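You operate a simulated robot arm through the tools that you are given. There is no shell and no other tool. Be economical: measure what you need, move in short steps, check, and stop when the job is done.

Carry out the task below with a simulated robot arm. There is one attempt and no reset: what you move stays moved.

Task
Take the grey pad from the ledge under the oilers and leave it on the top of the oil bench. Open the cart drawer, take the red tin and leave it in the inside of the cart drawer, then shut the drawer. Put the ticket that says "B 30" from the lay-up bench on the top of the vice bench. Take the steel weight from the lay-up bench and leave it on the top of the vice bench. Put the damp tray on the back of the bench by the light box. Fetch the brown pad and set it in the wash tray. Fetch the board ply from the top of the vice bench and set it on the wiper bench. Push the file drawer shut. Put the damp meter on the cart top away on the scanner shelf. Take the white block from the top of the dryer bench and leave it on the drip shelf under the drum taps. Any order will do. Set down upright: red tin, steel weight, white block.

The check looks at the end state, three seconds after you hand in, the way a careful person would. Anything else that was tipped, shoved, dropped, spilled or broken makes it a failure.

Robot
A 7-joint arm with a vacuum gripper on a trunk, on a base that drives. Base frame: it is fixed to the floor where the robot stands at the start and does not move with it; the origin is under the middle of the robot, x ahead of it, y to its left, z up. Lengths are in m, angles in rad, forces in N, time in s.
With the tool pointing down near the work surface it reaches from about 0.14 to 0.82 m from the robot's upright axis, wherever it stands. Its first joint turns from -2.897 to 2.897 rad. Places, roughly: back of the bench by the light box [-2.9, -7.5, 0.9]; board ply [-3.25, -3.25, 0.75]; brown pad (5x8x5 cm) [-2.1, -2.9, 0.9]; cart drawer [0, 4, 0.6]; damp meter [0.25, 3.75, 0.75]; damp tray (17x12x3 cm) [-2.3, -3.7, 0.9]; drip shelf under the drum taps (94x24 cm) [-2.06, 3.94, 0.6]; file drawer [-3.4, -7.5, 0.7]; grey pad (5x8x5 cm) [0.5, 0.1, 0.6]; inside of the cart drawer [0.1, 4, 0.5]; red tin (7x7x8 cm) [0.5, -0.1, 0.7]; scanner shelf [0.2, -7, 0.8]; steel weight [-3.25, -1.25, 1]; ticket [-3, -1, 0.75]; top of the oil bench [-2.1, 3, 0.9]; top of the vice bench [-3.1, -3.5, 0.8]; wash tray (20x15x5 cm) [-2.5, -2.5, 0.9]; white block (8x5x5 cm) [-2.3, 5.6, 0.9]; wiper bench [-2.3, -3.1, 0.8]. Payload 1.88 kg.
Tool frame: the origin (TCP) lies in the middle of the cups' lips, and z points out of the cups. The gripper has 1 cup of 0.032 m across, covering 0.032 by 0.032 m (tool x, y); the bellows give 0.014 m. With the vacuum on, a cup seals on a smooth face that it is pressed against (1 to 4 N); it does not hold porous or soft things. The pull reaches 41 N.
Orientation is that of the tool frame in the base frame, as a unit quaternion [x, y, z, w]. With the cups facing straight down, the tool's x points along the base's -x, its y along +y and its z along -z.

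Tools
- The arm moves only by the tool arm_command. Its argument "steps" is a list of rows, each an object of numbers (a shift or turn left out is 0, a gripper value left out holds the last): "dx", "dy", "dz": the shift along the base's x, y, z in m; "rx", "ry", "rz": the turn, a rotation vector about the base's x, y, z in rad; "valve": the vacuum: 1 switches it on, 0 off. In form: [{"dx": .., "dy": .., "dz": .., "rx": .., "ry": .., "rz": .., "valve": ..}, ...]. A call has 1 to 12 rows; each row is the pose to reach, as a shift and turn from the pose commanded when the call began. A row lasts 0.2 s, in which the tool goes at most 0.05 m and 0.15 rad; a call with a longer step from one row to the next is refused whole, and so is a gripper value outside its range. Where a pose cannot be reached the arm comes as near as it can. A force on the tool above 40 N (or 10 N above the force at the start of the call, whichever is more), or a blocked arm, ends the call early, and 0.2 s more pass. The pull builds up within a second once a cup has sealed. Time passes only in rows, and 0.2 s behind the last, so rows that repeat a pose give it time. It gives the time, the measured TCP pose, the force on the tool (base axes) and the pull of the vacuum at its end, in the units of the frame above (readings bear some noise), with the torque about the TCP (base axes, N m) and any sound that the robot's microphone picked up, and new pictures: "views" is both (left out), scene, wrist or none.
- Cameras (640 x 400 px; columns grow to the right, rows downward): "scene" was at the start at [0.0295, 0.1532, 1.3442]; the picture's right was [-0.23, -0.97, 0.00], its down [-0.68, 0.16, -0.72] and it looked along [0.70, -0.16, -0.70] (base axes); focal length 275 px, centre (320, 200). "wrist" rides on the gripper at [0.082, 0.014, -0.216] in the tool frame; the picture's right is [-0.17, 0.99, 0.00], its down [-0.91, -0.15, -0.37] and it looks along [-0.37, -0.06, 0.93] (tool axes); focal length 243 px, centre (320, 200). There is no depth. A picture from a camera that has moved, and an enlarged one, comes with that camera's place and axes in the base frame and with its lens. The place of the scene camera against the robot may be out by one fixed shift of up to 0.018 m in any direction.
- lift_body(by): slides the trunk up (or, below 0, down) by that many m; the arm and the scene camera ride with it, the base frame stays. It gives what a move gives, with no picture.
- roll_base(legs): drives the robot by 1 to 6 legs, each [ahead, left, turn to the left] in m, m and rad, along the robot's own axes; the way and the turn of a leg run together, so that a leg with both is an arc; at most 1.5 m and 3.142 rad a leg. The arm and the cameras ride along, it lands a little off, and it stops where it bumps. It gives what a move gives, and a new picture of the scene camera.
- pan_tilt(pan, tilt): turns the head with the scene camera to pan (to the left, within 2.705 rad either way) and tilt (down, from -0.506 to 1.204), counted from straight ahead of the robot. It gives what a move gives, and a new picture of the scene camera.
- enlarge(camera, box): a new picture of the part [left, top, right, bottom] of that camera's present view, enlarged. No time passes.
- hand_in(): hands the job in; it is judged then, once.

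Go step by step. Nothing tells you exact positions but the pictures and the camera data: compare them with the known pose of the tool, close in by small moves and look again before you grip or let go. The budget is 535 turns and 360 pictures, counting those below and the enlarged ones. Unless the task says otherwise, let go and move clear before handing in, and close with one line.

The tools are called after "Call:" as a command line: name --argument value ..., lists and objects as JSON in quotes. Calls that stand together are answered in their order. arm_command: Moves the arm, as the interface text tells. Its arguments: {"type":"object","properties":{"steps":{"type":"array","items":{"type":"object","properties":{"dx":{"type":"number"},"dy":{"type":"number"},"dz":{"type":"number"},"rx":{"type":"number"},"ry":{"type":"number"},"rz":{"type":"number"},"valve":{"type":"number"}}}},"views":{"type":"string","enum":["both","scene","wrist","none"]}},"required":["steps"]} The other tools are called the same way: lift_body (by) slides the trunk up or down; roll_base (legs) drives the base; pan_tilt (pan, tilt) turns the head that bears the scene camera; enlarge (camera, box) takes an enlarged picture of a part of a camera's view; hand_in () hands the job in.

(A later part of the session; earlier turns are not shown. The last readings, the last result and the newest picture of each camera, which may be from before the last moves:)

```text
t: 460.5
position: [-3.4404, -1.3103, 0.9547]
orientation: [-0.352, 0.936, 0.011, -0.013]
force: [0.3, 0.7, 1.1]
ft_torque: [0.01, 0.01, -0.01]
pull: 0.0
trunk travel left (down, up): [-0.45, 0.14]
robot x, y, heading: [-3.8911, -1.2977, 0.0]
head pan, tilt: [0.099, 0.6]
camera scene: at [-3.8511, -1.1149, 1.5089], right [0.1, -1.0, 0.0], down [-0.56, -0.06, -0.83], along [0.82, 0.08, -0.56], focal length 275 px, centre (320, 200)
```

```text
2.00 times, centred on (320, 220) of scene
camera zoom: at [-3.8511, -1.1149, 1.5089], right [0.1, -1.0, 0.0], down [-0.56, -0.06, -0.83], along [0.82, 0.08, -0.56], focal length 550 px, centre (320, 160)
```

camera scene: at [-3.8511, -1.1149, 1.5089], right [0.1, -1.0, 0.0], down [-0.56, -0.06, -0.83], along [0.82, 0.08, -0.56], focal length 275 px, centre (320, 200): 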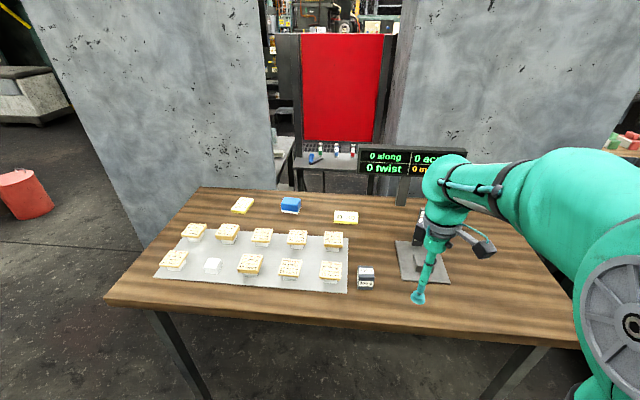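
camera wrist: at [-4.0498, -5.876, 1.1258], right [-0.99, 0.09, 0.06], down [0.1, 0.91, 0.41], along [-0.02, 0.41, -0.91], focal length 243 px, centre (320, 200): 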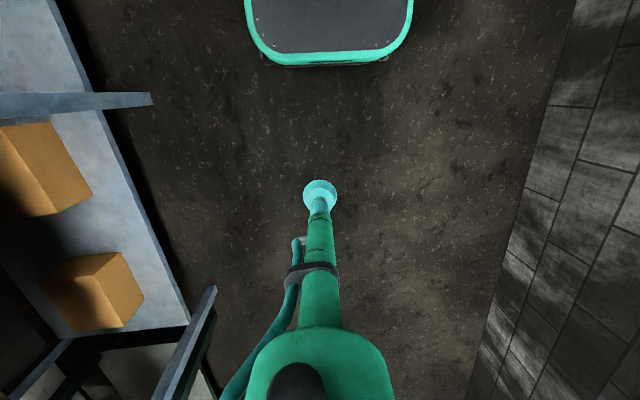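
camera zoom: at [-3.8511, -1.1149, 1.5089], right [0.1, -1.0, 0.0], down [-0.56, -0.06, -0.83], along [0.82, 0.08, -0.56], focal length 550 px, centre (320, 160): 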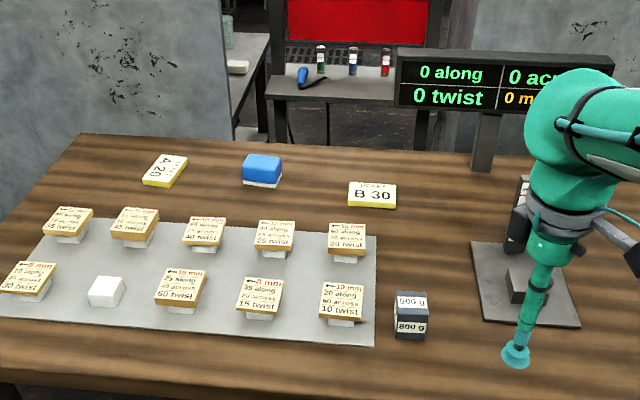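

The lay-up bench shows plies on stands, tickets "A 20" and "B 30" and the 800 g weight. I take the "B 30" ticket first; raise, level and come closer.

Call:
arm_command --steps '[{"dz": 0.04, "rx": -0.011, "ry": -0.032}, {"dz": 0.08, "rx": -0.011, "ry": -0.032}, {"dz": 0.08, "dy": 0.05, "rx": -0.011, "ry": -0.032}, {"dz": 0.08, "dy": 0.1, "rx": -0.011, "ry": -0.032}, {"dz": 0.08, "dy": 0.15, "rx": -0.011, "ry": -0.032}, {"dz": 0.08, "dy": 0.17, "rx": -0.011, "ry": -0.032}]' --views "none"

Call:
roll_base --legs '[[0.24, 0, 0]]'

Call:
arm_command --steps '[{"dz": 0}]' --views "wrist"

```text
t: 461.9
position: [-3.4432, -1.2391, 1.0333]
orientation: [-0.353, 0.936, 0.002, 0.001]
force: [1.5, 0.3, -0.9]
ft_torque: [-0.02, 0.01, 0.0]
pull: 0.1
out of reach, approached as far as the arm can: row 4, 5, 6
trunk travel left (down, up): [-0.45, 0.14]
robot x, y, heading: [-3.8899, -1.2939, -0.004]
head pan, tilt: [0.099, 0.6]
```

```text
t: 463.6
position: [-3.2078, -1.239, 1.0346]
orientation: [-0.355, 0.935, 0.002, 0.001]
force: [-0.2, -0.2, 0.2]
ft_torque: [0.02, 0.0, 0.01]
pull: 0.0
trunk travel left (down, up): [-0.45, 0.14]
robot x, y, heading: [-3.6519, -1.2957, -0.0]
head pan, tilt: [0.099, 0.6]
camera scene: at [-3.6168, -1.1147, 1.5089], right [0.1, -0.99, 0.0], down [-0.56, -0.06, -0.83], along [0.82, 0.08, -0.56], focal length 275 px, centre (320, 200)
```

scene: 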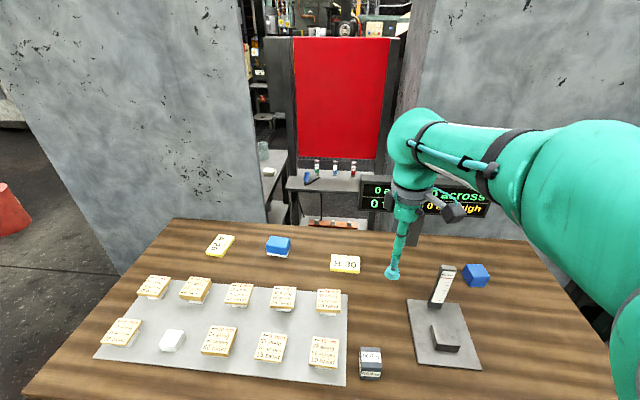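

```text
t: 464.1
position: [-3.2076, -1.239, 1.0332]
orientation: [-0.354, 0.935, 0.001, 0.001]
force: [-0.2, -0.2, -0.8]
ft_torque: [-0.01, 0.0, 0.01]
pull: 0.0
trunk travel left (down, up): [-0.45, 0.14]
robot x, y, heading: [-3.6574, -1.2985, -0.004]
head pan, tilt: [0.099, 0.6]
camera wrist: at [-3.2778, -1.2849, 1.2497], right [-0.53, 0.85, 0.0], down [0.79, 0.49, 0.38], along [0.32, 0.2, -0.93], focal length 243 px, centre (320, 200)
```

wrist: 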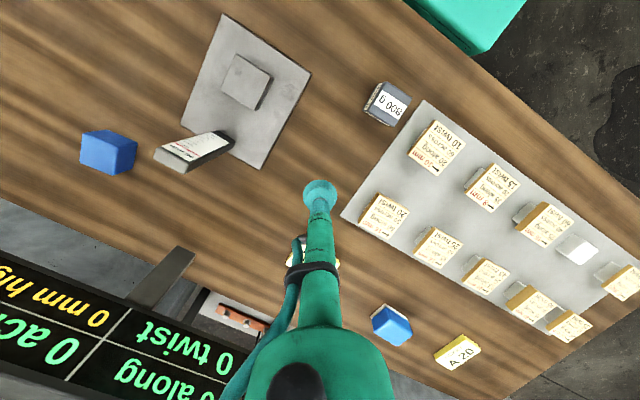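

Call:
arm_command --steps '[{"rz": 0.13, "dx": 0.02}, {"rz": 0.26, "dx": 0.05}, {"rz": 0.39, "dx": 0.08, "dy": 0.03}, {"rz": 0.45, "dx": 0.11, "dy": 0.06}, {"rz": 0.45, "dx": 0.15, "dy": 0.08}, {"rz": 0.45, "dx": 0.19, "dy": 0.09}, {"rz": 0.45, "dx": 0.23, "dy": 0.1}, {"rz": 0.45, "dx": 0.26, "dy": 0.1, "dz": -0.02}, {"rz": 0.45, "dx": 0.26, "dy": 0.1, "dz": -0.07}, {"rz": 0.45, "dx": 0.26, "dy": 0.1, "dz": -0.1}, {"rz": 0.45, "dx": 0.26, "dy": 0.1, "dz": -0.1}]' --views "wrist"

```text
t: 466.4
position: [-2.9474, -1.1379, 0.9324]
orientation: [-0.555, 0.832, 0.001, 0.001]
force: [-0.1, -0.1, 0.0]
ft_torque: [-0.04, 0.01, -0.01]
pull: 0.1
trunk travel left (down, up): [-0.45, 0.14]
robot x, y, heading: [-3.651, -1.2913, 0.002]
head pan, tilt: [0.099, 0.6]
camera wrist: at [-2.9908, -1.21, 1.1477], right [-0.85, 0.53, 0.0], down [0.5, 0.78, 0.38], along [0.2, 0.32, -0.93], focal length 243 px, centre (320, 200)
```

wrist: 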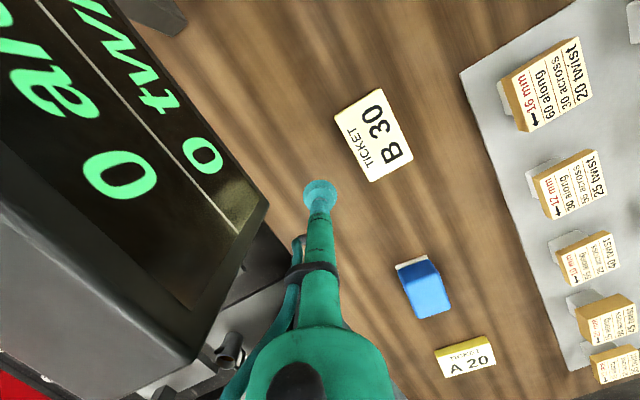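

Call:
arm_command --steps '[{"dx": -0.04}, {"dx": -0.082, "dy": -0.001}, {"dx": -0.082, "dy": -0.001}]' --views "both"

```text
t: 467.2
position: [-3.0268, -1.1393, 0.9353]
orientation: [-0.553, 0.833, 0.001, 0.001]
force: [0.8, -0.5, -0.1]
ft_torque: [0.01, -0.01, 0.01]
pull: 0.1
trunk travel left (down, up): [-0.45, 0.14]
robot x, y, heading: [-3.6538, -1.2949, 0.003]
head pan, tilt: [0.099, 0.6]
camera scene: at [-3.6171, -1.1147, 1.5089], right [0.1, -0.99, 0.0], down [-0.56, -0.06, -0.83], along [0.82, 0.08, -0.56], focal length 275 px, centre (320, 200)
camera wrist: at [-3.0707, -1.2118, 1.1504], right [-0.85, 0.53, 0.0], down [0.5, 0.78, 0.38], along [0.2, 0.32, -0.93], focal length 243 px, centre (320, 200)
```

scene: 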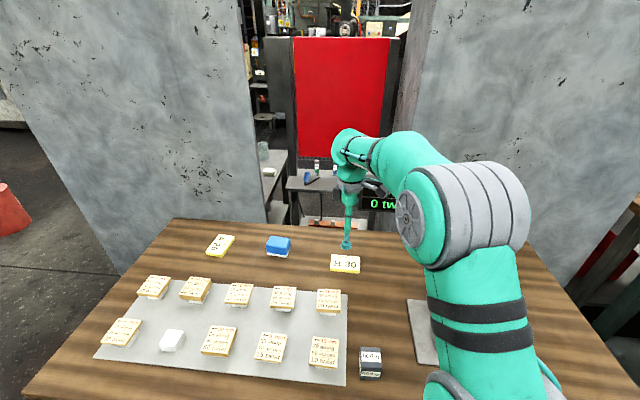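
wrist: 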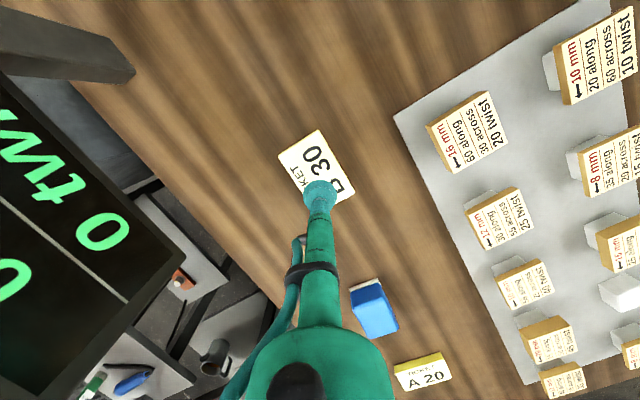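

The ticket lies at (-3.027, -1.146, 0.846). I press on its centre with vacuum.

Call:
arm_command --steps '[{"dy": -0.006, "dz": -0.04, "valve": 1}, {"dy": -0.006, "dz": -0.07}, {"dy": -0.006, "dz": -0.082}, {"dy": -0.006, "dz": -0.088}, {"dy": -0.006, "dz": -0.093}, {"dy": -0.006, "dz": -0.098}, {"dy": -0.006, "dz": -0.098}]' --views "wrist"

```text
t: 468.4
position: [-3.0243, -1.1453, 0.8502]
orientation: [-0.553, 0.833, -0.002, 0.007]
force: [-0.3, 0.3, 11.0]
ft_torque: [-0.14, 0.28, 0.06]
pull: 40.5
trunk travel left (down, up): [-0.45, 0.14]
robot x, y, heading: [-3.6525, -1.2963, 0.003]
head pan, tilt: [0.099, 0.6]
stopped in row 5: the force on the tool passed its limit (the readings are from after the stop); the commanded pose is now the measured one
camera wrist: at [-3.0719, -1.2184, 1.0656], right [-0.84, 0.54, -0.01], down [0.49, 0.78, 0.39], along [0.21, 0.32, -0.92], focal length 243 px, centre (320, 200)
```

wrist: 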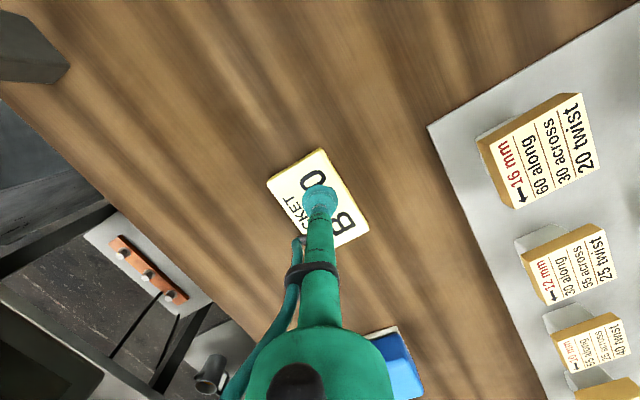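

Sealed. I lift, retract and drive to the vice bench.

Call:
arm_command --steps '[{"dz": 0.03}, {"dz": 0.08}, {"dz": 0.13}, {"dz": 0.17}, {"dz": 0.19, "dx": -0.04}, {"dz": 0.19, "dx": -0.09}, {"dz": 0.19, "dx": -0.13, "dy": -0.01}, {"dz": 0.19, "dx": -0.16, "dy": -0.04}, {"dz": 0.19, "dx": -0.18, "dy": -0.08}, {"dz": 0.19, "dx": -0.18, "dy": -0.11}]' --views "wrist"

Call:
roll_base --legs '[[-0.35, 0, 0], [0, -1.4, 0], [0, -0.6, 0]]'

Call:
pan_tilt --pan 0.2 --tilt 0.6

```text
t: 470.6
position: [-3.2044, -1.2582, 1.0378]
orientation: [-0.554, 0.832, 0.0, 0.006]
force: [-0.2, -0.2, -0.3]
ft_torque: [-0.02, -0.04, -0.03]
pull: 40.9
trunk travel left (down, up): [-0.45, 0.14]
robot x, y, heading: [-3.6536, -1.2962, 0.002]
head pan, tilt: [0.099, 0.6]
camera wrist: at [-3.2514, -1.3303, 1.2532], right [-0.84, 0.54, -0.01], down [0.49, 0.78, 0.38], along [0.21, 0.32, -0.92], focal length 243 px, centre (320, 200)
```

wrist: 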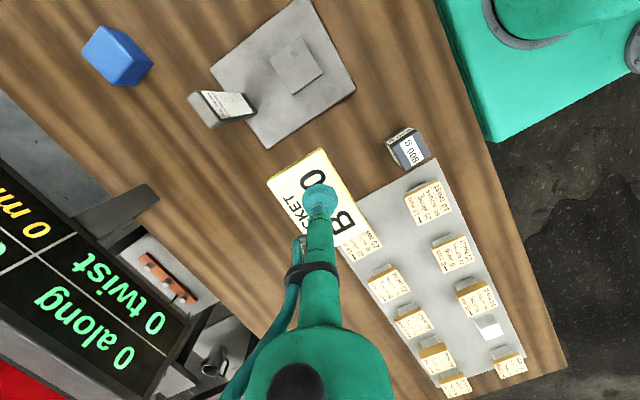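

```text
t: 482.5
position: [-3.5422, -3.2678, 1.0385]
orientation: [-0.556, 0.831, 0.0, 0.007]
force: [0.5, -0.3, -1.5]
ft_torque: [0.0, 0.04, -0.01]
pull: 41.1
trunk travel left (down, up): [-0.45, 0.14]
robot x, y, heading: [-3.9938, -3.31, 0.008]
head pan, tilt: [0.099, 0.6]
camera scene: at [-3.9545, -3.1288, 1.5089], right [0.11, -0.99, 0.0], down [-0.56, -0.06, -0.83], along [0.82, 0.09, -0.56], focal length 275 px, centre (320, 200)
```

scene: 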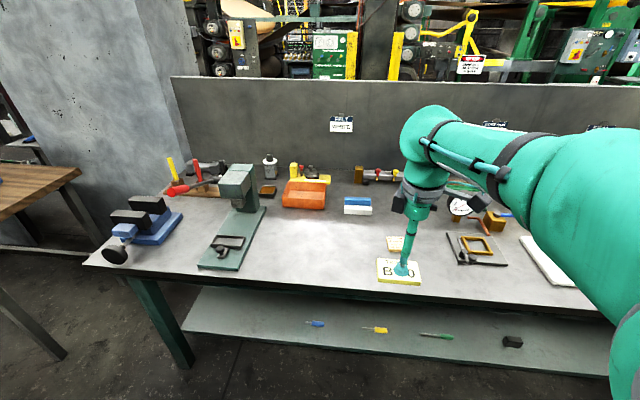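

```text
t: 483.2
position: [-3.5421, -3.2678, 1.0378]
orientation: [-0.557, 0.831, 0.0, 0.006]
force: [-0.5, 0.1, -1.3]
ft_torque: [-0.01, 0.02, 0.0]
pull: 40.5
trunk travel left (down, up): [-0.45, 0.14]
robot x, y, heading: [-3.9897, -3.3104, 0.008]
head pan, tilt: [0.201, 0.6]
camera scene: at [-3.9559, -3.1201, 1.5089], right [0.21, -0.98, 0.0], down [-0.55, -0.12, -0.83], along [0.81, 0.17, -0.56], focal length 275 px, centre (320, 200)
```

scene: 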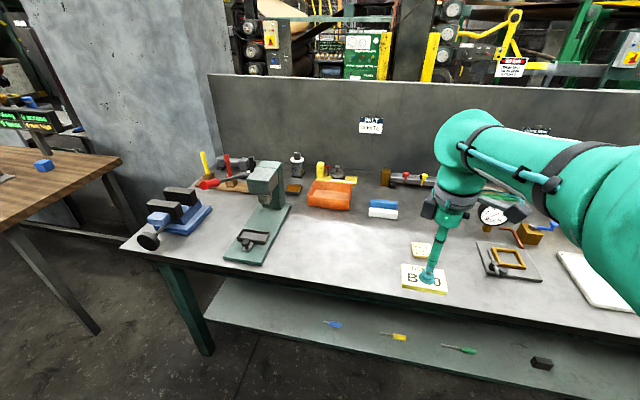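

This is the vice bench (blue vice at its north end). I'll set the ticket near (-3.22, -3.0) in the free area; I move up to it.

Call:
roll_base --legs '[[0, 0.25, 0], [0.25, 0, 0]]'

Call:
arm_command --steps '[{"dz": 0}]' --views "wrist"

```text
t: 486.4
position: [-3.2977, -3.01, 1.0382]
orientation: [-0.56, 0.829, 0.0, 0.006]
force: [-0.5, 0.0, -0.4]
ft_torque: [-0.02, 0.05, -0.01]
pull: 41.1
trunk travel left (down, up): [-0.45, 0.14]
robot x, y, heading: [-3.7487, -3.0609, 0.02]
head pan, tilt: [0.201, 0.6]
camera scene: at [-3.7142, -2.8658, 1.5089], right [0.22, -0.98, 0.0], down [-0.55, -0.12, -0.83], along [0.81, 0.18, -0.56], focal length 275 px, centre (320, 200)
```

scene: 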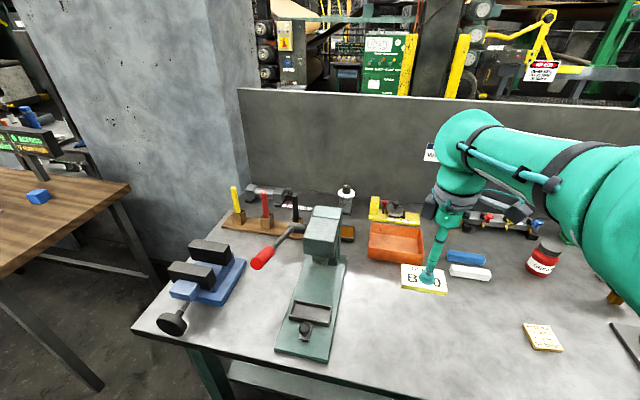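

```text
t: 486.8
position: [-3.2997, -3.0098, 1.0386]
orientation: [-0.559, 0.829, 0.0, 0.007]
force: [-0.5, 0.0, -0.9]
ft_torque: [0.01, 0.0, -0.03]
pull: 41.1
trunk travel left (down, up): [-0.45, 0.14]
robot x, y, heading: [-3.7481, -3.0529, 0.015]
head pan, tilt: [0.201, 0.6]
camera wrist: at [-3.3434, -3.0837, 1.2532], right [-0.85, 0.52, -0.01], down [0.48, 0.79, 0.38], along [0.21, 0.33, -0.92], focal length 243 px, centre (320, 200)
```

wrist: 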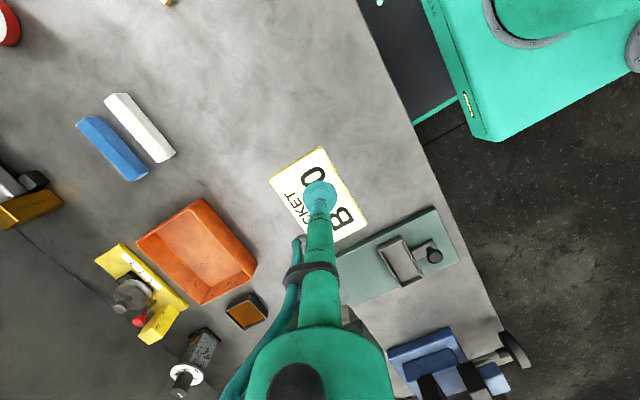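

Call:
arm_command --steps '[{"dx": 0.03, "dy": -0.02}, {"dx": 0.05, "dy": -0.04}, {"dx": 0.05, "dy": -0.04, "dz": -0.05}, {"dx": 0.05, "dy": -0.04, "dz": -0.1}, {"dx": 0.05, "dy": -0.04, "dz": -0.13}, {"dx": 0.05, "dy": -0.04, "dz": -0.15}, {"dx": 0.05, "dy": -0.04, "dz": -0.15}]' --views "both"

```text
t: 488.4
position: [-3.2477, -3.0469, 0.8871]
orientation: [-0.56, 0.828, -0.001, 0.007]
force: [0.2, -0.1, -0.6]
ft_torque: [-0.01, 0.01, 0.0]
pull: 41.2
trunk travel left (down, up): [-0.45, 0.14]
robot x, y, heading: [-3.7455, -3.0549, 0.015]
head pan, tilt: [0.201, 0.6]
camera scene: at [-3.7141, -2.8658, 1.5089], right [0.22, -0.98, 0.0], down [-0.55, -0.12, -0.83], along [0.81, 0.18, -0.56], focal length 275 px, centre (320, 200)
camera wrist: at [-3.2926, -3.1218, 1.1028], right [-0.85, 0.52, -0.01], down [0.48, 0.79, 0.38], along [0.21, 0.33, -0.92], focal length 243 px, centre (320, 200)
```

scene: 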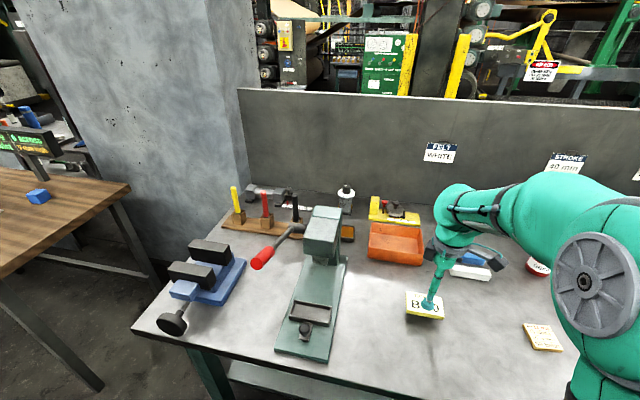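
wrist: 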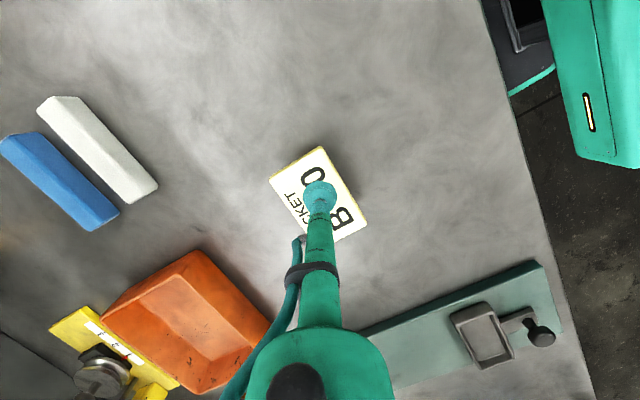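

Call:
arm_command --steps '[{"dz": -0.015}, {"dz": -0.025}, {"dz": -0.035}, {"dz": -0.045}, {"dz": -0.055}, {"dz": -0.065}, {"dz": -0.075}, {"dz": -0.085}, {"dz": -0.095}]' --views "wrist"

```text
t: 489.4
position: [-3.2442, -3.051, 0.8519]
orientation: [-0.56, 0.828, -0.004, 0.011]
force: [-1.7, 0.2, 14.5]
ft_torque: [-0.17, 0.2, 0.07]
pull: 40.8
trunk travel left (down, up): [-0.45, 0.14]
robot x, y, heading: [-3.7479, -3.0589, 0.017]
head pan, tilt: [0.201, 0.6]
stopped in row 5: the force on the tool passed its limit (the readings are from after the stop); the commanded pose is now the measured one
camera wrist: at [-3.2918, -3.1239, 1.0651], right [-0.85, 0.52, -0.02], down [0.47, 0.79, 0.39], along [0.22, 0.33, -0.92], focal length 243 px, centre (320, 200)
```

wrist: 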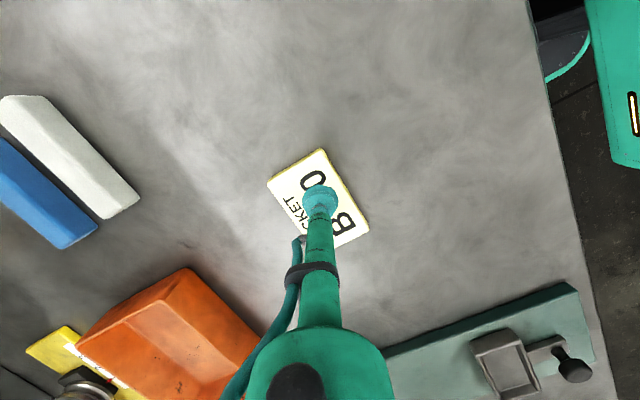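

Contact. I release, lift and level.

Call:
arm_command --steps '[{"valve": 0}, {}, {}, {}, {}, {"dz": 0.02}, {"dz": 0.06, "rx": -0.006, "ry": 0.023}, {"dz": 0.11, "rx": -0.006, "ry": 0.023}, {"dz": 0.16, "rx": -0.006, "ry": 0.023}, {"dz": 0.19, "rx": -0.006, "ry": 0.023}]' --views "both"

```text
t: 491.6
position: [-3.2448, -3.0498, 1.0402]
orientation: [-0.56, 0.828, 0.002, -0.002]
force: [0.2, -0.7, 0.1]
ft_torque: [-0.03, 0.01, 0.02]
pull: 0.2
trunk travel left (down, up): [-0.45, 0.14]
robot x, y, heading: [-3.7491, -3.0538, 0.02]
head pan, tilt: [0.201, 0.6]
camera scene: at [-3.7144, -2.8657, 1.5089], right [0.22, -0.98, 0.0], down [-0.55, -0.12, -0.83], along [0.81, 0.18, -0.56], focal length 275 px, centre (320, 200)
camera wrist: at [-3.2866, -3.1217, 1.256], right [-0.85, 0.52, 0.0], down [0.48, 0.79, 0.37], along [0.19, 0.32, -0.93], focal length 243 px, centre (320, 200)
```

scene: 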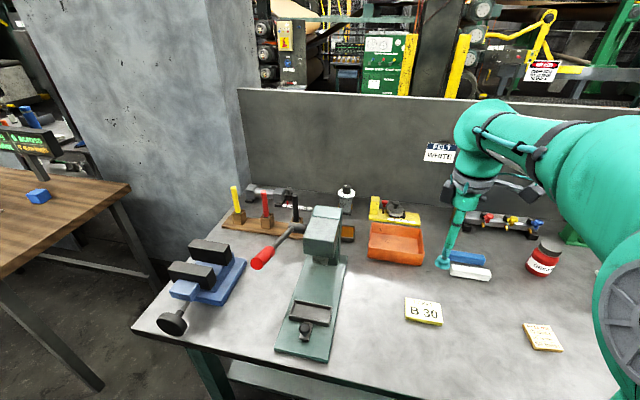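
wrist: 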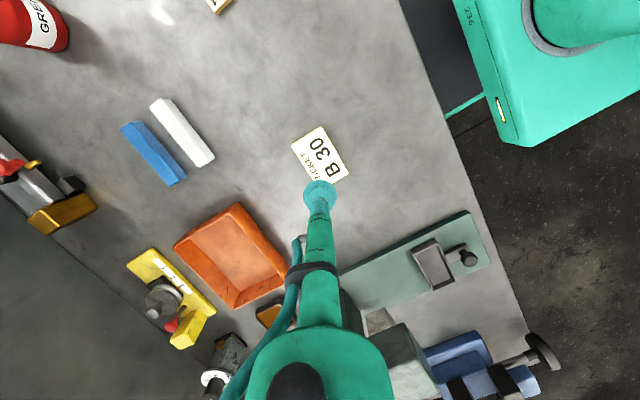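

Ticket is on the vice bench. Back to the lay-up bench for the steel weight at about (-3.31, -1.2).

Call:
arm_command --steps '[{"dx": -0.04}, {"dx": -0.08}, {"dx": -0.08}]' --views "none"

Call:
roll_base --legs '[[-0.2, 0, -0.018], [0, 1.4, 0], [0, 0.45, 0]]'

Call:
arm_command --steps '[{"dz": 0}]' --views "wrist"

```text
t: 492.4
position: [-3.3255, -3.0487, 1.0402]
orientation: [-0.561, 0.828, 0.002, -0.001]
force: [-0.7, 0.0, 1.2]
ft_torque: [-0.03, -0.03, 0.04]
pull: 0.0
trunk travel left (down, up): [-0.45, 0.14]
robot x, y, heading: [-3.7497, -3.0566, 0.015]
head pan, tilt: [0.201, 0.6]
```

```text
t: 502.6
position: [-3.5095, -1.2894, 1.0398]
orientation: [-0.547, 0.837, 0.001, -0.001]
force: [-0.6, -0.8, -0.3]
ft_torque: [0.03, 0.02, 0.02]
pull: 0.0
trunk travel left (down, up): [-0.45, 0.14]
robot x, y, heading: [-3.9357, -1.28, -0.018]
head pan, tilt: [0.201, 0.6]
camera scene: at [-3.8938, -1.0922, 1.5089], right [0.18, -0.98, 0.0], down [-0.56, -0.1, -0.83], along [0.81, 0.15, -0.56], focal length 275 px, centre (320, 200)
```

scene: 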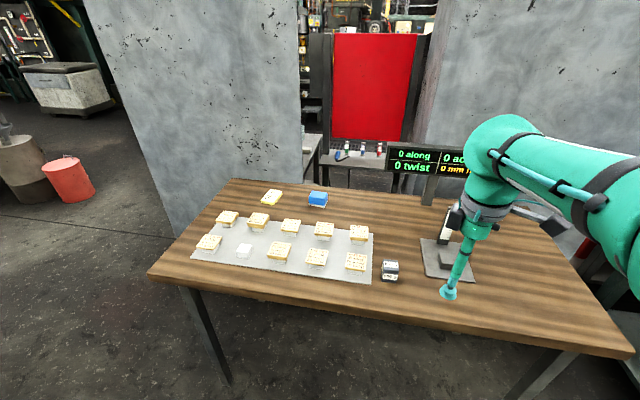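

```text
t: 503.0
position: [-3.5106, -1.2893, 1.0399]
orientation: [-0.546, 0.838, 0.002, -0.001]
force: [-0.6, 0.3, -0.2]
ft_torque: [0.0, -0.01, 0.02]
pull: 0.1
trunk travel left (down, up): [-0.45, 0.14]
robot x, y, heading: [-3.9355, -1.279, -0.017]
head pan, tilt: [0.201, 0.6]
camera wrist: at [-3.5547, -1.3603, 1.2557], right [-0.84, 0.55, 0.0], down [0.51, 0.77, 0.37], along [0.2, 0.31, -0.93], focal length 243 px, centre (320, 200)
```

wrist: 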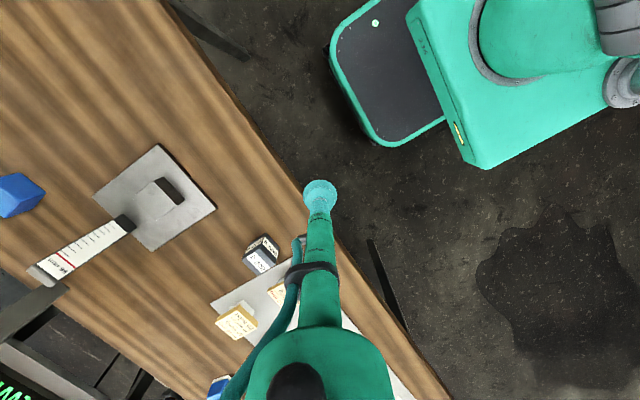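

Call:
arm_command --steps '[{"dx": 0.04, "dy": 0.02}, {"dx": 0.08, "dy": 0.04}, {"dx": 0.12, "dy": 0.06}, {"dx": 0.16, "dy": 0.08}, {"dx": 0.195, "dy": 0.09}, {"dx": 0.195, "dy": 0.09, "dz": -0.04}, {"dx": 0.195, "dy": 0.09, "dz": -0.07}, {"dx": 0.195, "dy": 0.09, "dz": -0.07}]' --views "wrist"

Call:
enlarge --camera "wrist" --box '[240, 120, 400, 240]'

Call:
enlarge --camera "scene" --box '[350, 230, 430, 300]'

```text
t: 504.8
position: [-3.3149, -1.2006, 0.9693]
orientation: [-0.547, 0.837, 0.002, -0.001]
force: [0.2, 1.2, -0.6]
ft_torque: [0.03, 0.02, 0.01]
pull: 0.1
trunk travel left (down, up): [-0.45, 0.14]
robot x, y, heading: [-3.9345, -1.2814, -0.019]
head pan, tilt: [0.201, 0.6]
camera wrist: at [-3.358, -1.2707, 1.1848], right [-0.84, 0.55, 0.0], down [0.51, 0.78, 0.37], along [0.2, 0.31, -0.93], focal length 243 px, centre (320, 200)
```

wrist: 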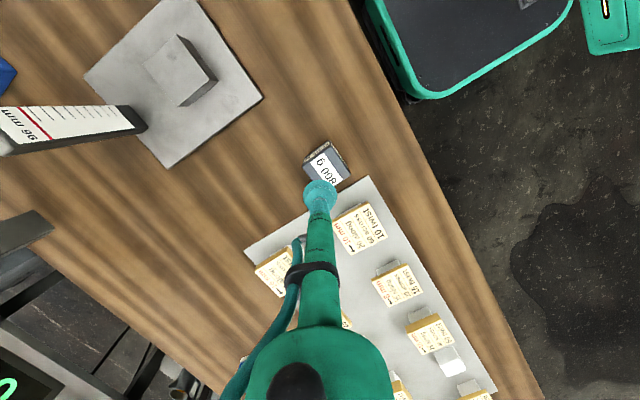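

```text
3.33 times, centred on (320, 180) of wrist
camera zoom: at [-3.358, -1.2707, 1.1848], right [-0.84, 0.55, 0.0], down [0.51, 0.78, 0.37], along [0.2, 0.31, -0.93], focal length 809 px, centre (320, 267)
```

zoom: 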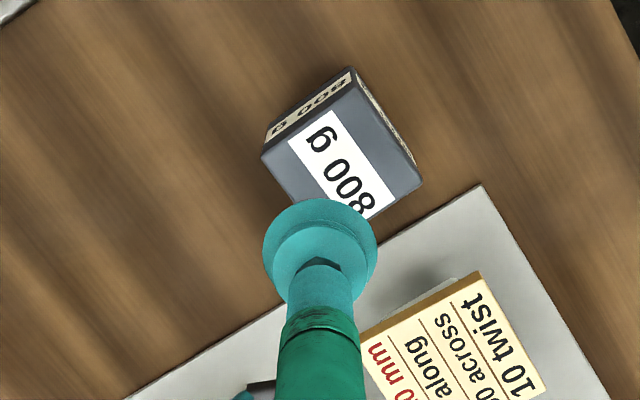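

```text
5.71 times, centred on (390, 265) of scene
camera zoom: at [-3.8936, -1.0921, 1.5089], right [0.18, -0.98, 0.0], down [-0.56, -0.1, -0.82], along [0.81, 0.15, -0.57], focal length 1571 px, centre (-80, -171)
```

zoom: 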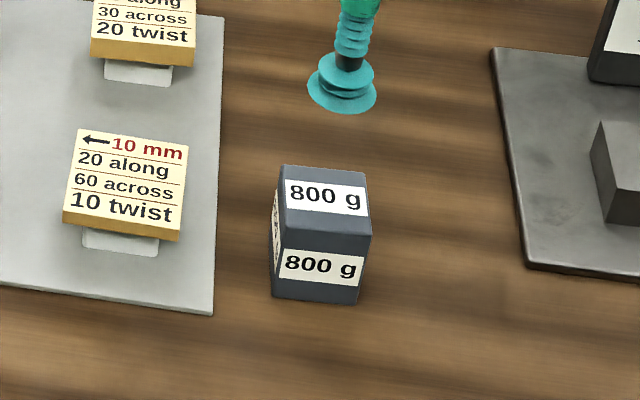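

Call:
arm_command --steps '[{"dx": -0.008, "dz": -0.03, "valve": 1}, {"dx": -0.008, "dz": -0.06}, {"dx": -0.008, "dz": -0.07}, {"dx": -0.008, "dz": -0.077}, {"dx": -0.008, "dz": -0.084}, {"dx": -0.008, "dz": -0.091}, {"dx": -0.008, "dz": -0.091}]' --views "wrist"

```text
t: 506.0
position: [-3.3212, -1.1992, 0.8921]
orientation: [-0.547, 0.837, -0.002, 0.004]
force: [-1.8, 0.6, 10.4]
ft_torque: [-0.1, 0.13, 0.2]
pull: 40.3
trunk travel left (down, up): [-0.45, 0.14]
robot x, y, heading: [-3.9344, -1.2793, -0.017]
head pan, tilt: [0.201, 0.6]
stopped in row 6: the force on the tool passed its limit (the readings are from after the stop); the commanded pose is now the measured one
camera wrist: at [-3.3675, -1.2715, 1.1056], right [-0.84, 0.55, -0.01], down [0.51, 0.77, 0.38], along [0.21, 0.32, -0.92], focal length 243 px, centre (320, 200)
```

wrist: 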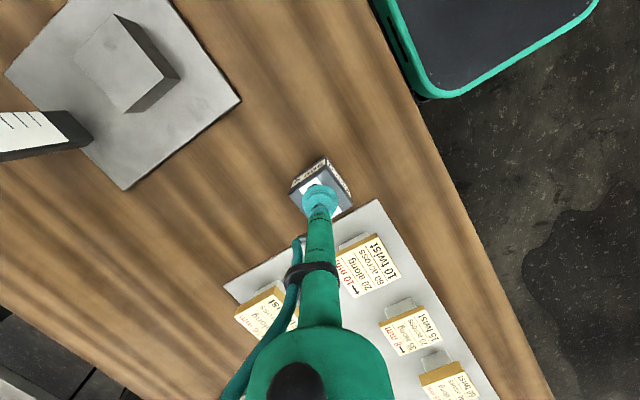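

Call:
arm_command --steps '[{"dz": 0.03}, {"dz": 0.07}, {"dz": 0.11}, {"dz": 0.15, "ry": 0.008}, {"dz": 0.15, "dx": -0.045, "ry": 0.008}, {"dz": 0.15, "dx": -0.09, "dy": -0.02, "ry": 0.008}, {"dz": 0.15, "dx": -0.13, "dy": -0.04, "ry": 0.008}, {"dz": 0.15, "dx": -0.17, "dy": -0.06, "ry": 0.008}, {"dz": 0.15, "dx": -0.19, "dy": -0.08, "ry": 0.008}]' --views "wrist"

Call:
roll_base --legs '[[0, -1.4, 0.018], [0, -0.5, 0], [0.2, 0, 0]]'

Call:
arm_command --steps '[{"dz": 0}]' --views "wrist"

```text
t: 508.0
position: [-3.5137, -1.2794, 1.0366]
orientation: [-0.546, 0.838, 0.003, -0.001]
force: [-0.2, 0.1, -8.2]
ft_torque: [0.02, 0.02, 0.0]
pull: 41.3
trunk travel left (down, up): [-0.45, 0.14]
robot x, y, heading: [-3.9362, -1.2773, -0.019]
head pan, tilt: [0.201, 0.6]
camera wrist: at [-3.5575, -1.3509, 1.2531], right [-0.84, 0.55, 0.0], down [0.51, 0.77, 0.37], along [0.2, 0.31, -0.93], focal length 243 px, centre (320, 200)
```

wrist: 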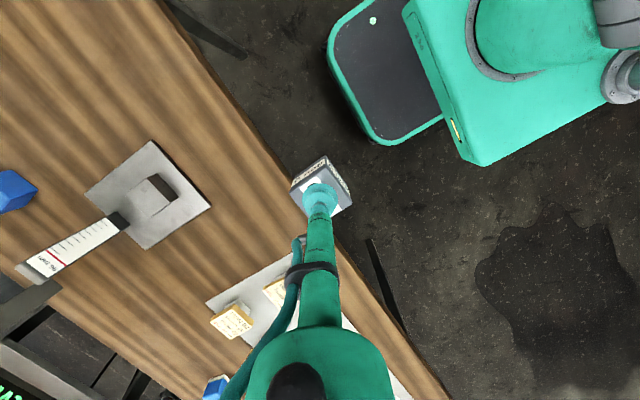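

```text
t: 518.8
position: [-3.3013, -3.1697, 1.0377]
orientation: [-0.561, 0.828, 0.002, -0.001]
force: [-0.1, -0.2, -7.5]
ft_torque: [0.01, 0.03, 0.02]
pull: 40.3
trunk travel left (down, up): [-0.45, 0.14]
robot x, y, heading: [-3.7228, -3.1835, 0.021]
head pan, tilt: [0.201, 0.6]
camera scene: at [-3.6876, -2.9969, 1.5089], right [0.22, -0.98, 0.0], down [-0.55, -0.12, -0.82], along [0.81, 0.18, -0.57], focal length 275 px, centre (320, 200)
```

scene: 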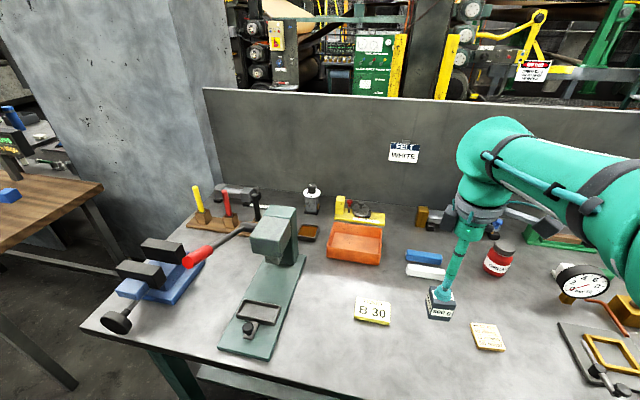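

```text
t: 519.2
position: [-3.3007, -3.1692, 1.0368]
orientation: [-0.561, 0.828, 0.002, -0.002]
force: [-0.7, -1.3, -7.6]
ft_torque: [0.0, 0.0, -0.03]
pull: 39.8
trunk travel left (down, up): [-0.45, 0.14]
robot x, y, heading: [-3.7193, -3.1882, 0.021]
head pan, tilt: [0.201, 0.6]
camera wrist: at [-3.3422, -3.243, 1.2526], right [-0.85, 0.52, 0.01], down [0.48, 0.79, 0.37], along [0.19, 0.32, -0.93], focal length 243 px, centre (320, 200)
```

wrist: 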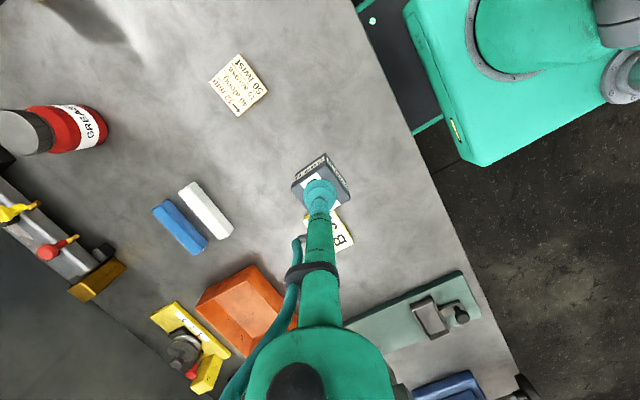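

The current spot (-3.30, -3.17) is free between ticket and ply. I lower the weight here.

Call:
arm_command --steps '[{"dz": -0.04}, {"dz": -0.08}, {"dz": -0.11}, {"dz": -0.125}, {"dz": -0.135}, {"dz": -0.143}, {"dz": -0.15}, {"dz": -0.158}, {"dz": -0.166}, {"dz": -0.174}]' --views "both"

```text
t: 520.9
position: [-3.296, -3.169, 0.89]
orientation: [-0.562, 0.827, -0.002, 0.004]
force: [-4.7, -0.1, 14.4]
ft_torque: [-0.11, 0.08, 0.09]
pull: 40.6
trunk travel left (down, up): [-0.45, 0.14]
robot x, y, heading: [-3.7205, -3.1875, 0.016]
head pan, tilt: [0.201, 0.6]
stopped in row 8: the force on the tool passed its limit (the readings are from after the stop); the commanded pose is now the measured one
camera scene: at [-3.6894, -2.9968, 1.5086], right [0.22, -0.98, 0.0], down [-0.55, -0.12, -0.83], along [0.81, 0.18, -0.56], focal length 275 px, centre (320, 200)
camera wrist: at [-3.3407, -3.2421, 1.1055], right [-0.86, 0.52, -0.01], down [0.48, 0.79, 0.38], along [0.2, 0.32, -0.92], focal length 243 px, centre (320, 200)
```

scene: 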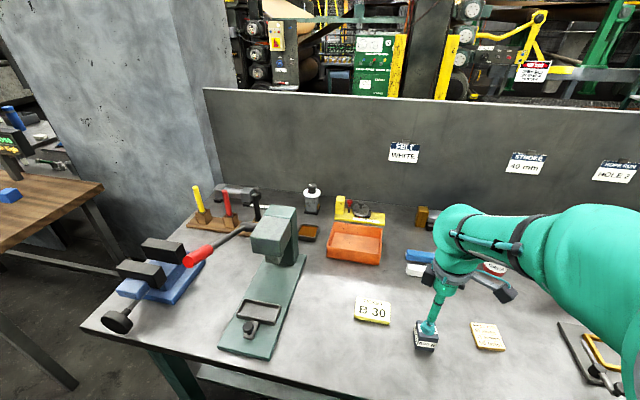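
wrist: 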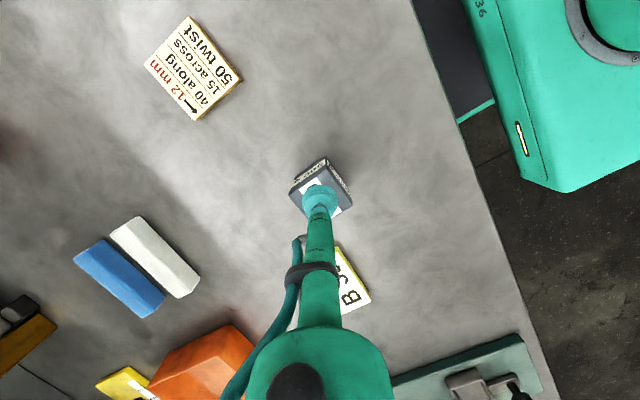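

Contact. I release, lift and move over to the ply at (-3.253, -3.327).

Call:
arm_command --steps '[{"valve": 0}, {}, {}, {}, {}, {"dz": 0.02}, {"dz": 0.06}, {"dz": 0.1}, {"dz": 0.1, "dx": 0.015, "dy": -0.045}, {"dz": 0.1, "dx": 0.03, "dy": -0.09}, {"dz": 0.1, "dx": 0.043, "dy": -0.135}, {"dz": 0.09, "dx": 0.043, "dy": -0.158}]' --views "both"

```text
t: 523.5
position: [-3.2534, -3.3258, 0.9793]
orientation: [-0.562, 0.827, -0.001, 0.002]
force: [0.1, 0.0, 1.4]
ft_torque: [0.01, 0.02, -0.01]
pull: 0.1
trunk travel left (down, up): [-0.45, 0.14]
robot x, y, heading: [-3.7219, -3.1873, 0.019]
head pan, tilt: [0.201, 0.6]
camera scene: at [-3.6879, -2.9968, 1.5089], right [0.22, -0.98, 0.0], down [-0.55, -0.12, -0.83], along [0.81, 0.18, -0.56], focal length 275 px, centre (320, 200)
camera wrist: at [-3.2969, -3.4005, 1.1945], right [-0.86, 0.52, 0.0], down [0.48, 0.79, 0.38], along [0.2, 0.32, -0.93], focal length 243 px, centre (320, 200)
```

scene: 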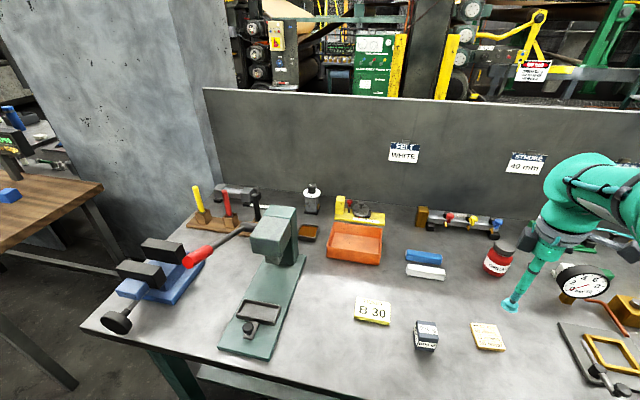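
wrist: 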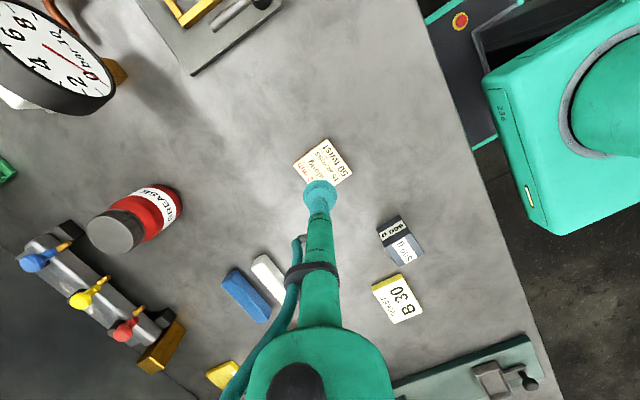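

Call:
arm_command --steps '[{"dx": -0.002, "dy": -0.004, "dz": -0.04, "valve": 1}, {"dx": -0.002, "dy": -0.004, "dz": -0.08}, {"dx": -0.002, "dy": -0.004, "dz": -0.11}, {"dx": -0.002, "dy": -0.004, "dz": -0.118}, {"dx": -0.002, "dy": -0.004, "dz": -0.125}, {"dx": -0.002, "dy": -0.004, "dz": -0.132}, {"dx": -0.002, "dy": -0.004, "dz": -0.138}, {"dx": -0.002, "dy": -0.004, "dz": -0.138}]' --views "none"

```text
t: 525.1
position: [-3.2544, -3.3304, 0.8471]
orientation: [-0.562, 0.827, -0.005, 0.005]
force: [-0.9, -0.2, 11.4]
ft_torque: [0.01, 0.11, 0.08]
pull: 40.1
trunk travel left (down, up): [-0.45, 0.14]
robot x, y, heading: [-3.7226, -3.1857, 0.024]
head pan, tilt: [0.201, 0.6]
stopped in row 8: the force on the tool passed its limit (the readings are from after the stop); the commanded pose is now the measured one
```

Ply is sealed. I lift it and carry it round the north end of the row to the aisle side.

Call:
arm_command --steps '[{"dz": 0.03}, {"dz": 0.07}, {"dz": 0.12, "rx": -0.002, "ry": 0.01}, {"dz": 0.17, "ry": 0.01}, {"dz": 0.19, "dx": -0.03, "dy": 0.02, "ry": 0.01}, {"dz": 0.19, "dx": -0.05, "dy": 0.06, "ry": 0.01}, {"dz": 0.19, "dx": -0.07, "dy": 0.1, "ry": 0.01}, {"dz": 0.19, "dx": -0.07, "dy": 0.13, "ry": 0.01}]' --views "wrist"

Call:
roll_base --legs '[[-0.3, 0, 0], [0, 0, 1.551], [1.4, 0, 0], [1.4, 0, 0], [1.2, 0, 0]]'

Call:
pan_tilt --pan -0.9 --tilt 0.4

```text
t: 526.9
position: [-3.3236, -3.1996, 1.0351]
orientation: [-0.561, 0.828, 0.0, -0.001]
force: [0.6, 0.1, 0.2]
ft_torque: [-0.01, 0.01, 0.0]
pull: 41.1
trunk travel left (down, up): [-0.45, 0.14]
robot x, y, heading: [-3.721, -3.1845, 0.021]
head pan, tilt: [0.201, 0.6]
camera wrist: at [-3.366, -3.2729, 1.2494], right [-0.86, 0.52, 0.0], down [0.48, 0.79, 0.38], along [0.19, 0.32, -0.93], focal length 243 px, centre (320, 200)
```

wrist: 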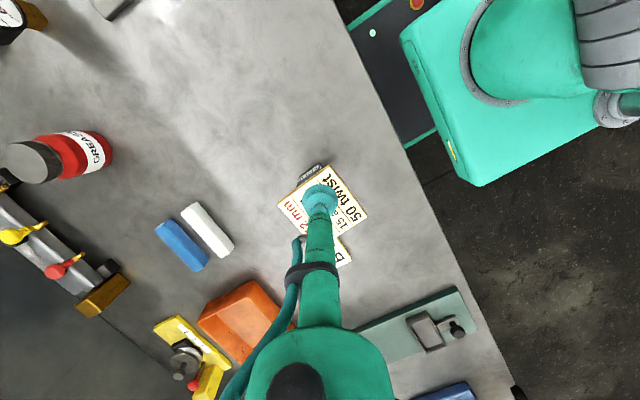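

```text
t: 551.3
position: [-3.9784, 1.1511, 1.0343]
orientation: [0.978, -0.209, 0.0, 0.0]
force: [0.3, -0.7, -1.6]
ft_torque: [0.0, 0.0, 0.0]
pull: 40.2
trunk travel left (down, up): [-0.45, 0.14]
robot x, y, heading: [-4.0097, 0.7538, 1.545]
head pan, tilt: [0.201, 0.6]
camera scene: at [-4.1809, 0.7925, 1.5089], right [0.98, 0.18, 0.0], down [0.1, -0.56, -0.83], along [-0.15, 0.81, -0.56], focal length 275 px, centre (320, 200)
```

scene: 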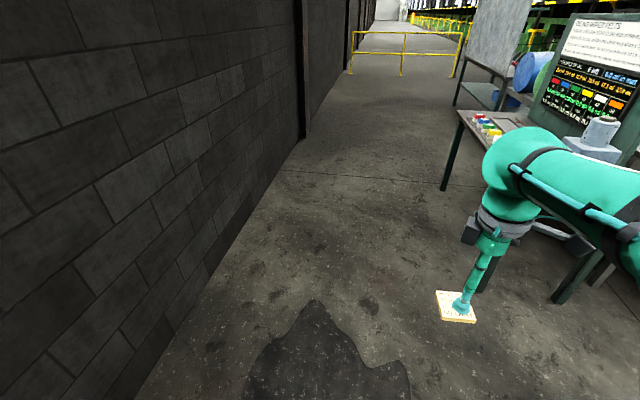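

```text
t: 552.6
position: [-3.9785, 1.15, 1.0333]
orientation: [0.978, -0.209, 0.0, 0.001]
force: [-1.0, -0.8, -0.6]
ft_torque: [-0.01, 0.02, -0.01]
pull: 41.1
trunk travel left (down, up): [-0.45, 0.14]
robot x, y, heading: [-4.0099, 0.755, 1.543]
head pan, tilt: [-0.901, 0.4]
camera scene: at [-4.0913, 0.7615, 1.5271], right [0.6, -0.8, 0.0], down [-0.31, -0.24, -0.92], along [0.73, 0.56, -0.39], focal length 275 px, centre (320, 200)
```

scene: 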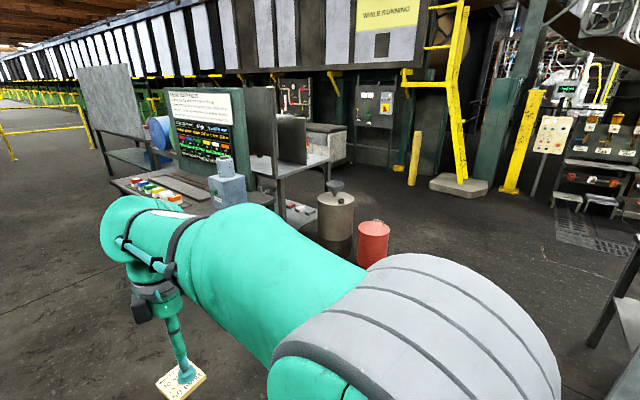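

Call:
roll_base --legs '[[0, 0, -1.543], [0, 0.1, 0], [1.4, 0, 0]]'

Call:
pan_tilt --pan -0.3 --tilt 0.5

```text
t: 564.1
position: [-2.21, 0.8974, 1.0342]
orientation: [-0.566, 0.824, 0.001, 0.0]
force: [-0.3, -0.2, -1.2]
ft_torque: [-0.01, 0.0, 0.01]
pull: 40.8
trunk travel left (down, up): [-0.45, 0.14]
robot x, y, heading: [-2.6075, 0.908, 0.029]
head pan, tilt: [-0.901, 0.4]
camera scene: at [-2.6026, 1.0057, 1.5271], right [-0.76, -0.64, 0.0], down [-0.25, 0.3, -0.92], along [0.59, -0.7, -0.39], focal length 275 px, centre (320, 200)
```

scene: 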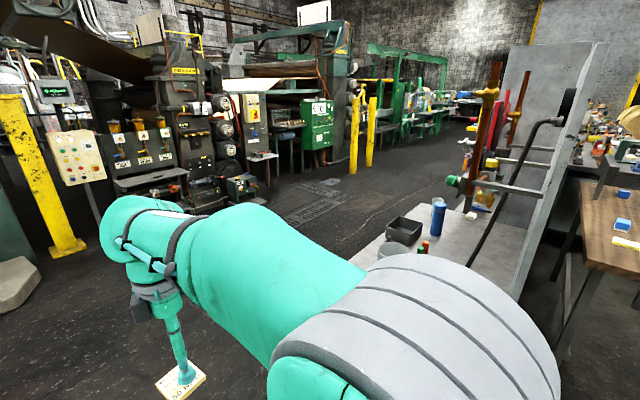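

```text
t: 565.1
position: [-2.2101, 0.8971, 1.0336]
orientation: [-0.565, 0.825, 0.0, -0.001]
force: [0.2, 0.0, -0.3]
ft_torque: [-0.01, 0.03, 0.01]
pull: 40.4
trunk travel left (down, up): [-0.45, 0.14]
robot x, y, heading: [-2.6052, 0.9066, 0.035]
head pan, tilt: [-0.3, 0.499]
camera scene: at [-2.5746, 1.0522, 1.518], right [-0.27, -0.96, 0.0], down [-0.46, 0.13, -0.88], along [0.85, -0.23, -0.48], focal length 275 px, centre (320, 200)
```

scene: 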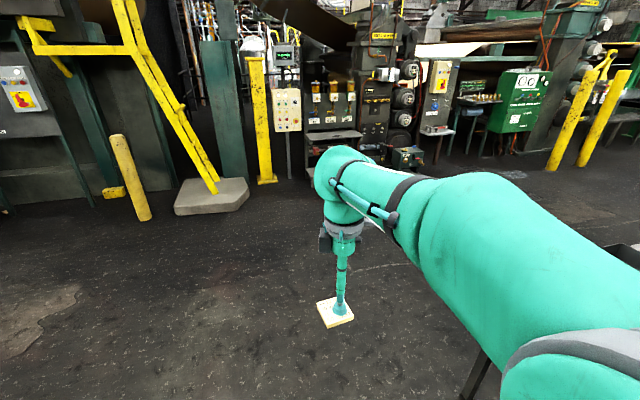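

Call:
roll_base --legs '[[1.45, 0, -0.035], [0, 0, -1.571], [1.4, 0, 0], [1.4, 0, 0], [1.1, 0, 0]]'

Call:
pan_tilt --pan -1.3 --tilt 0.45

```text
t: 594.5
position: [-1.2952, -3.346, 1.0331]
orientation: [0.214, 0.977, 0.0, 0.001]
force: [0.4, -0.3, -0.9]
ft_torque: [-0.01, -0.01, 0.02]
pull: 41.0
trunk travel left (down, up): [-0.45, 0.14]
robot x, y, heading: [-1.2641, -2.9485, -1.602]
head pan, tilt: [-0.3, 0.499]
camera scene: at [-1.1149, -2.972, 1.518], right [-0.95, 0.33, 0.0], down [0.16, 0.45, -0.88], along [-0.29, -0.83, -0.48], focal length 275 px, centre (320, 200)
```

scene: 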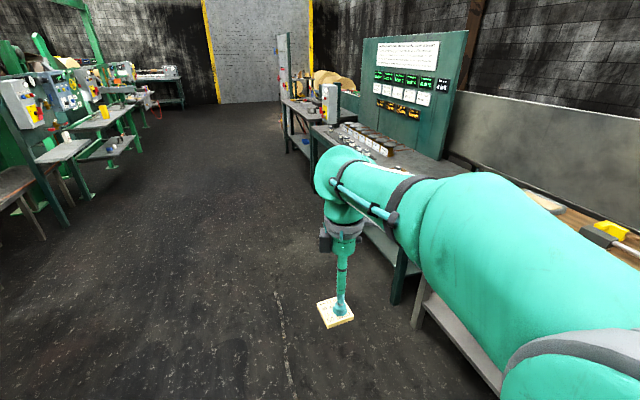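

```text
t: 595.7
position: [-1.2952, -3.3459, 1.0342]
orientation: [0.214, 0.977, 0.0, 0.0]
force: [0.5, 0.6, -0.7]
ft_torque: [0.02, 0.01, -0.01]
pull: 40.6
trunk travel left (down, up): [-0.45, 0.14]
robot x, y, heading: [-1.263, -2.9488, -1.61]
head pan, tilt: [-1.3, 0.45]
camera scene: at [-1.1745, -2.9078, 1.5225], right [-0.24, 0.97, 0.0], down [0.42, 0.1, -0.9], along [-0.87, -0.21, -0.44], focal length 275 px, centre (320, 200)
```

scene: 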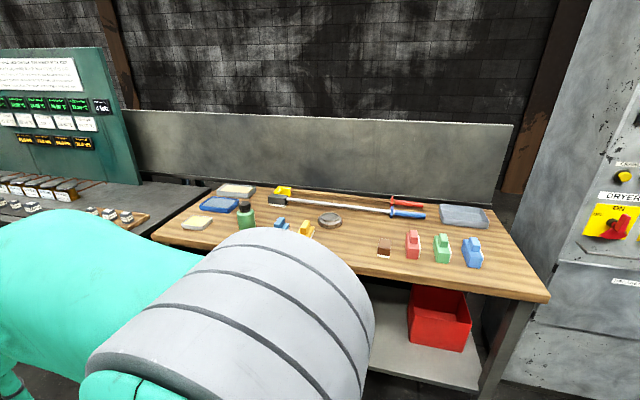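

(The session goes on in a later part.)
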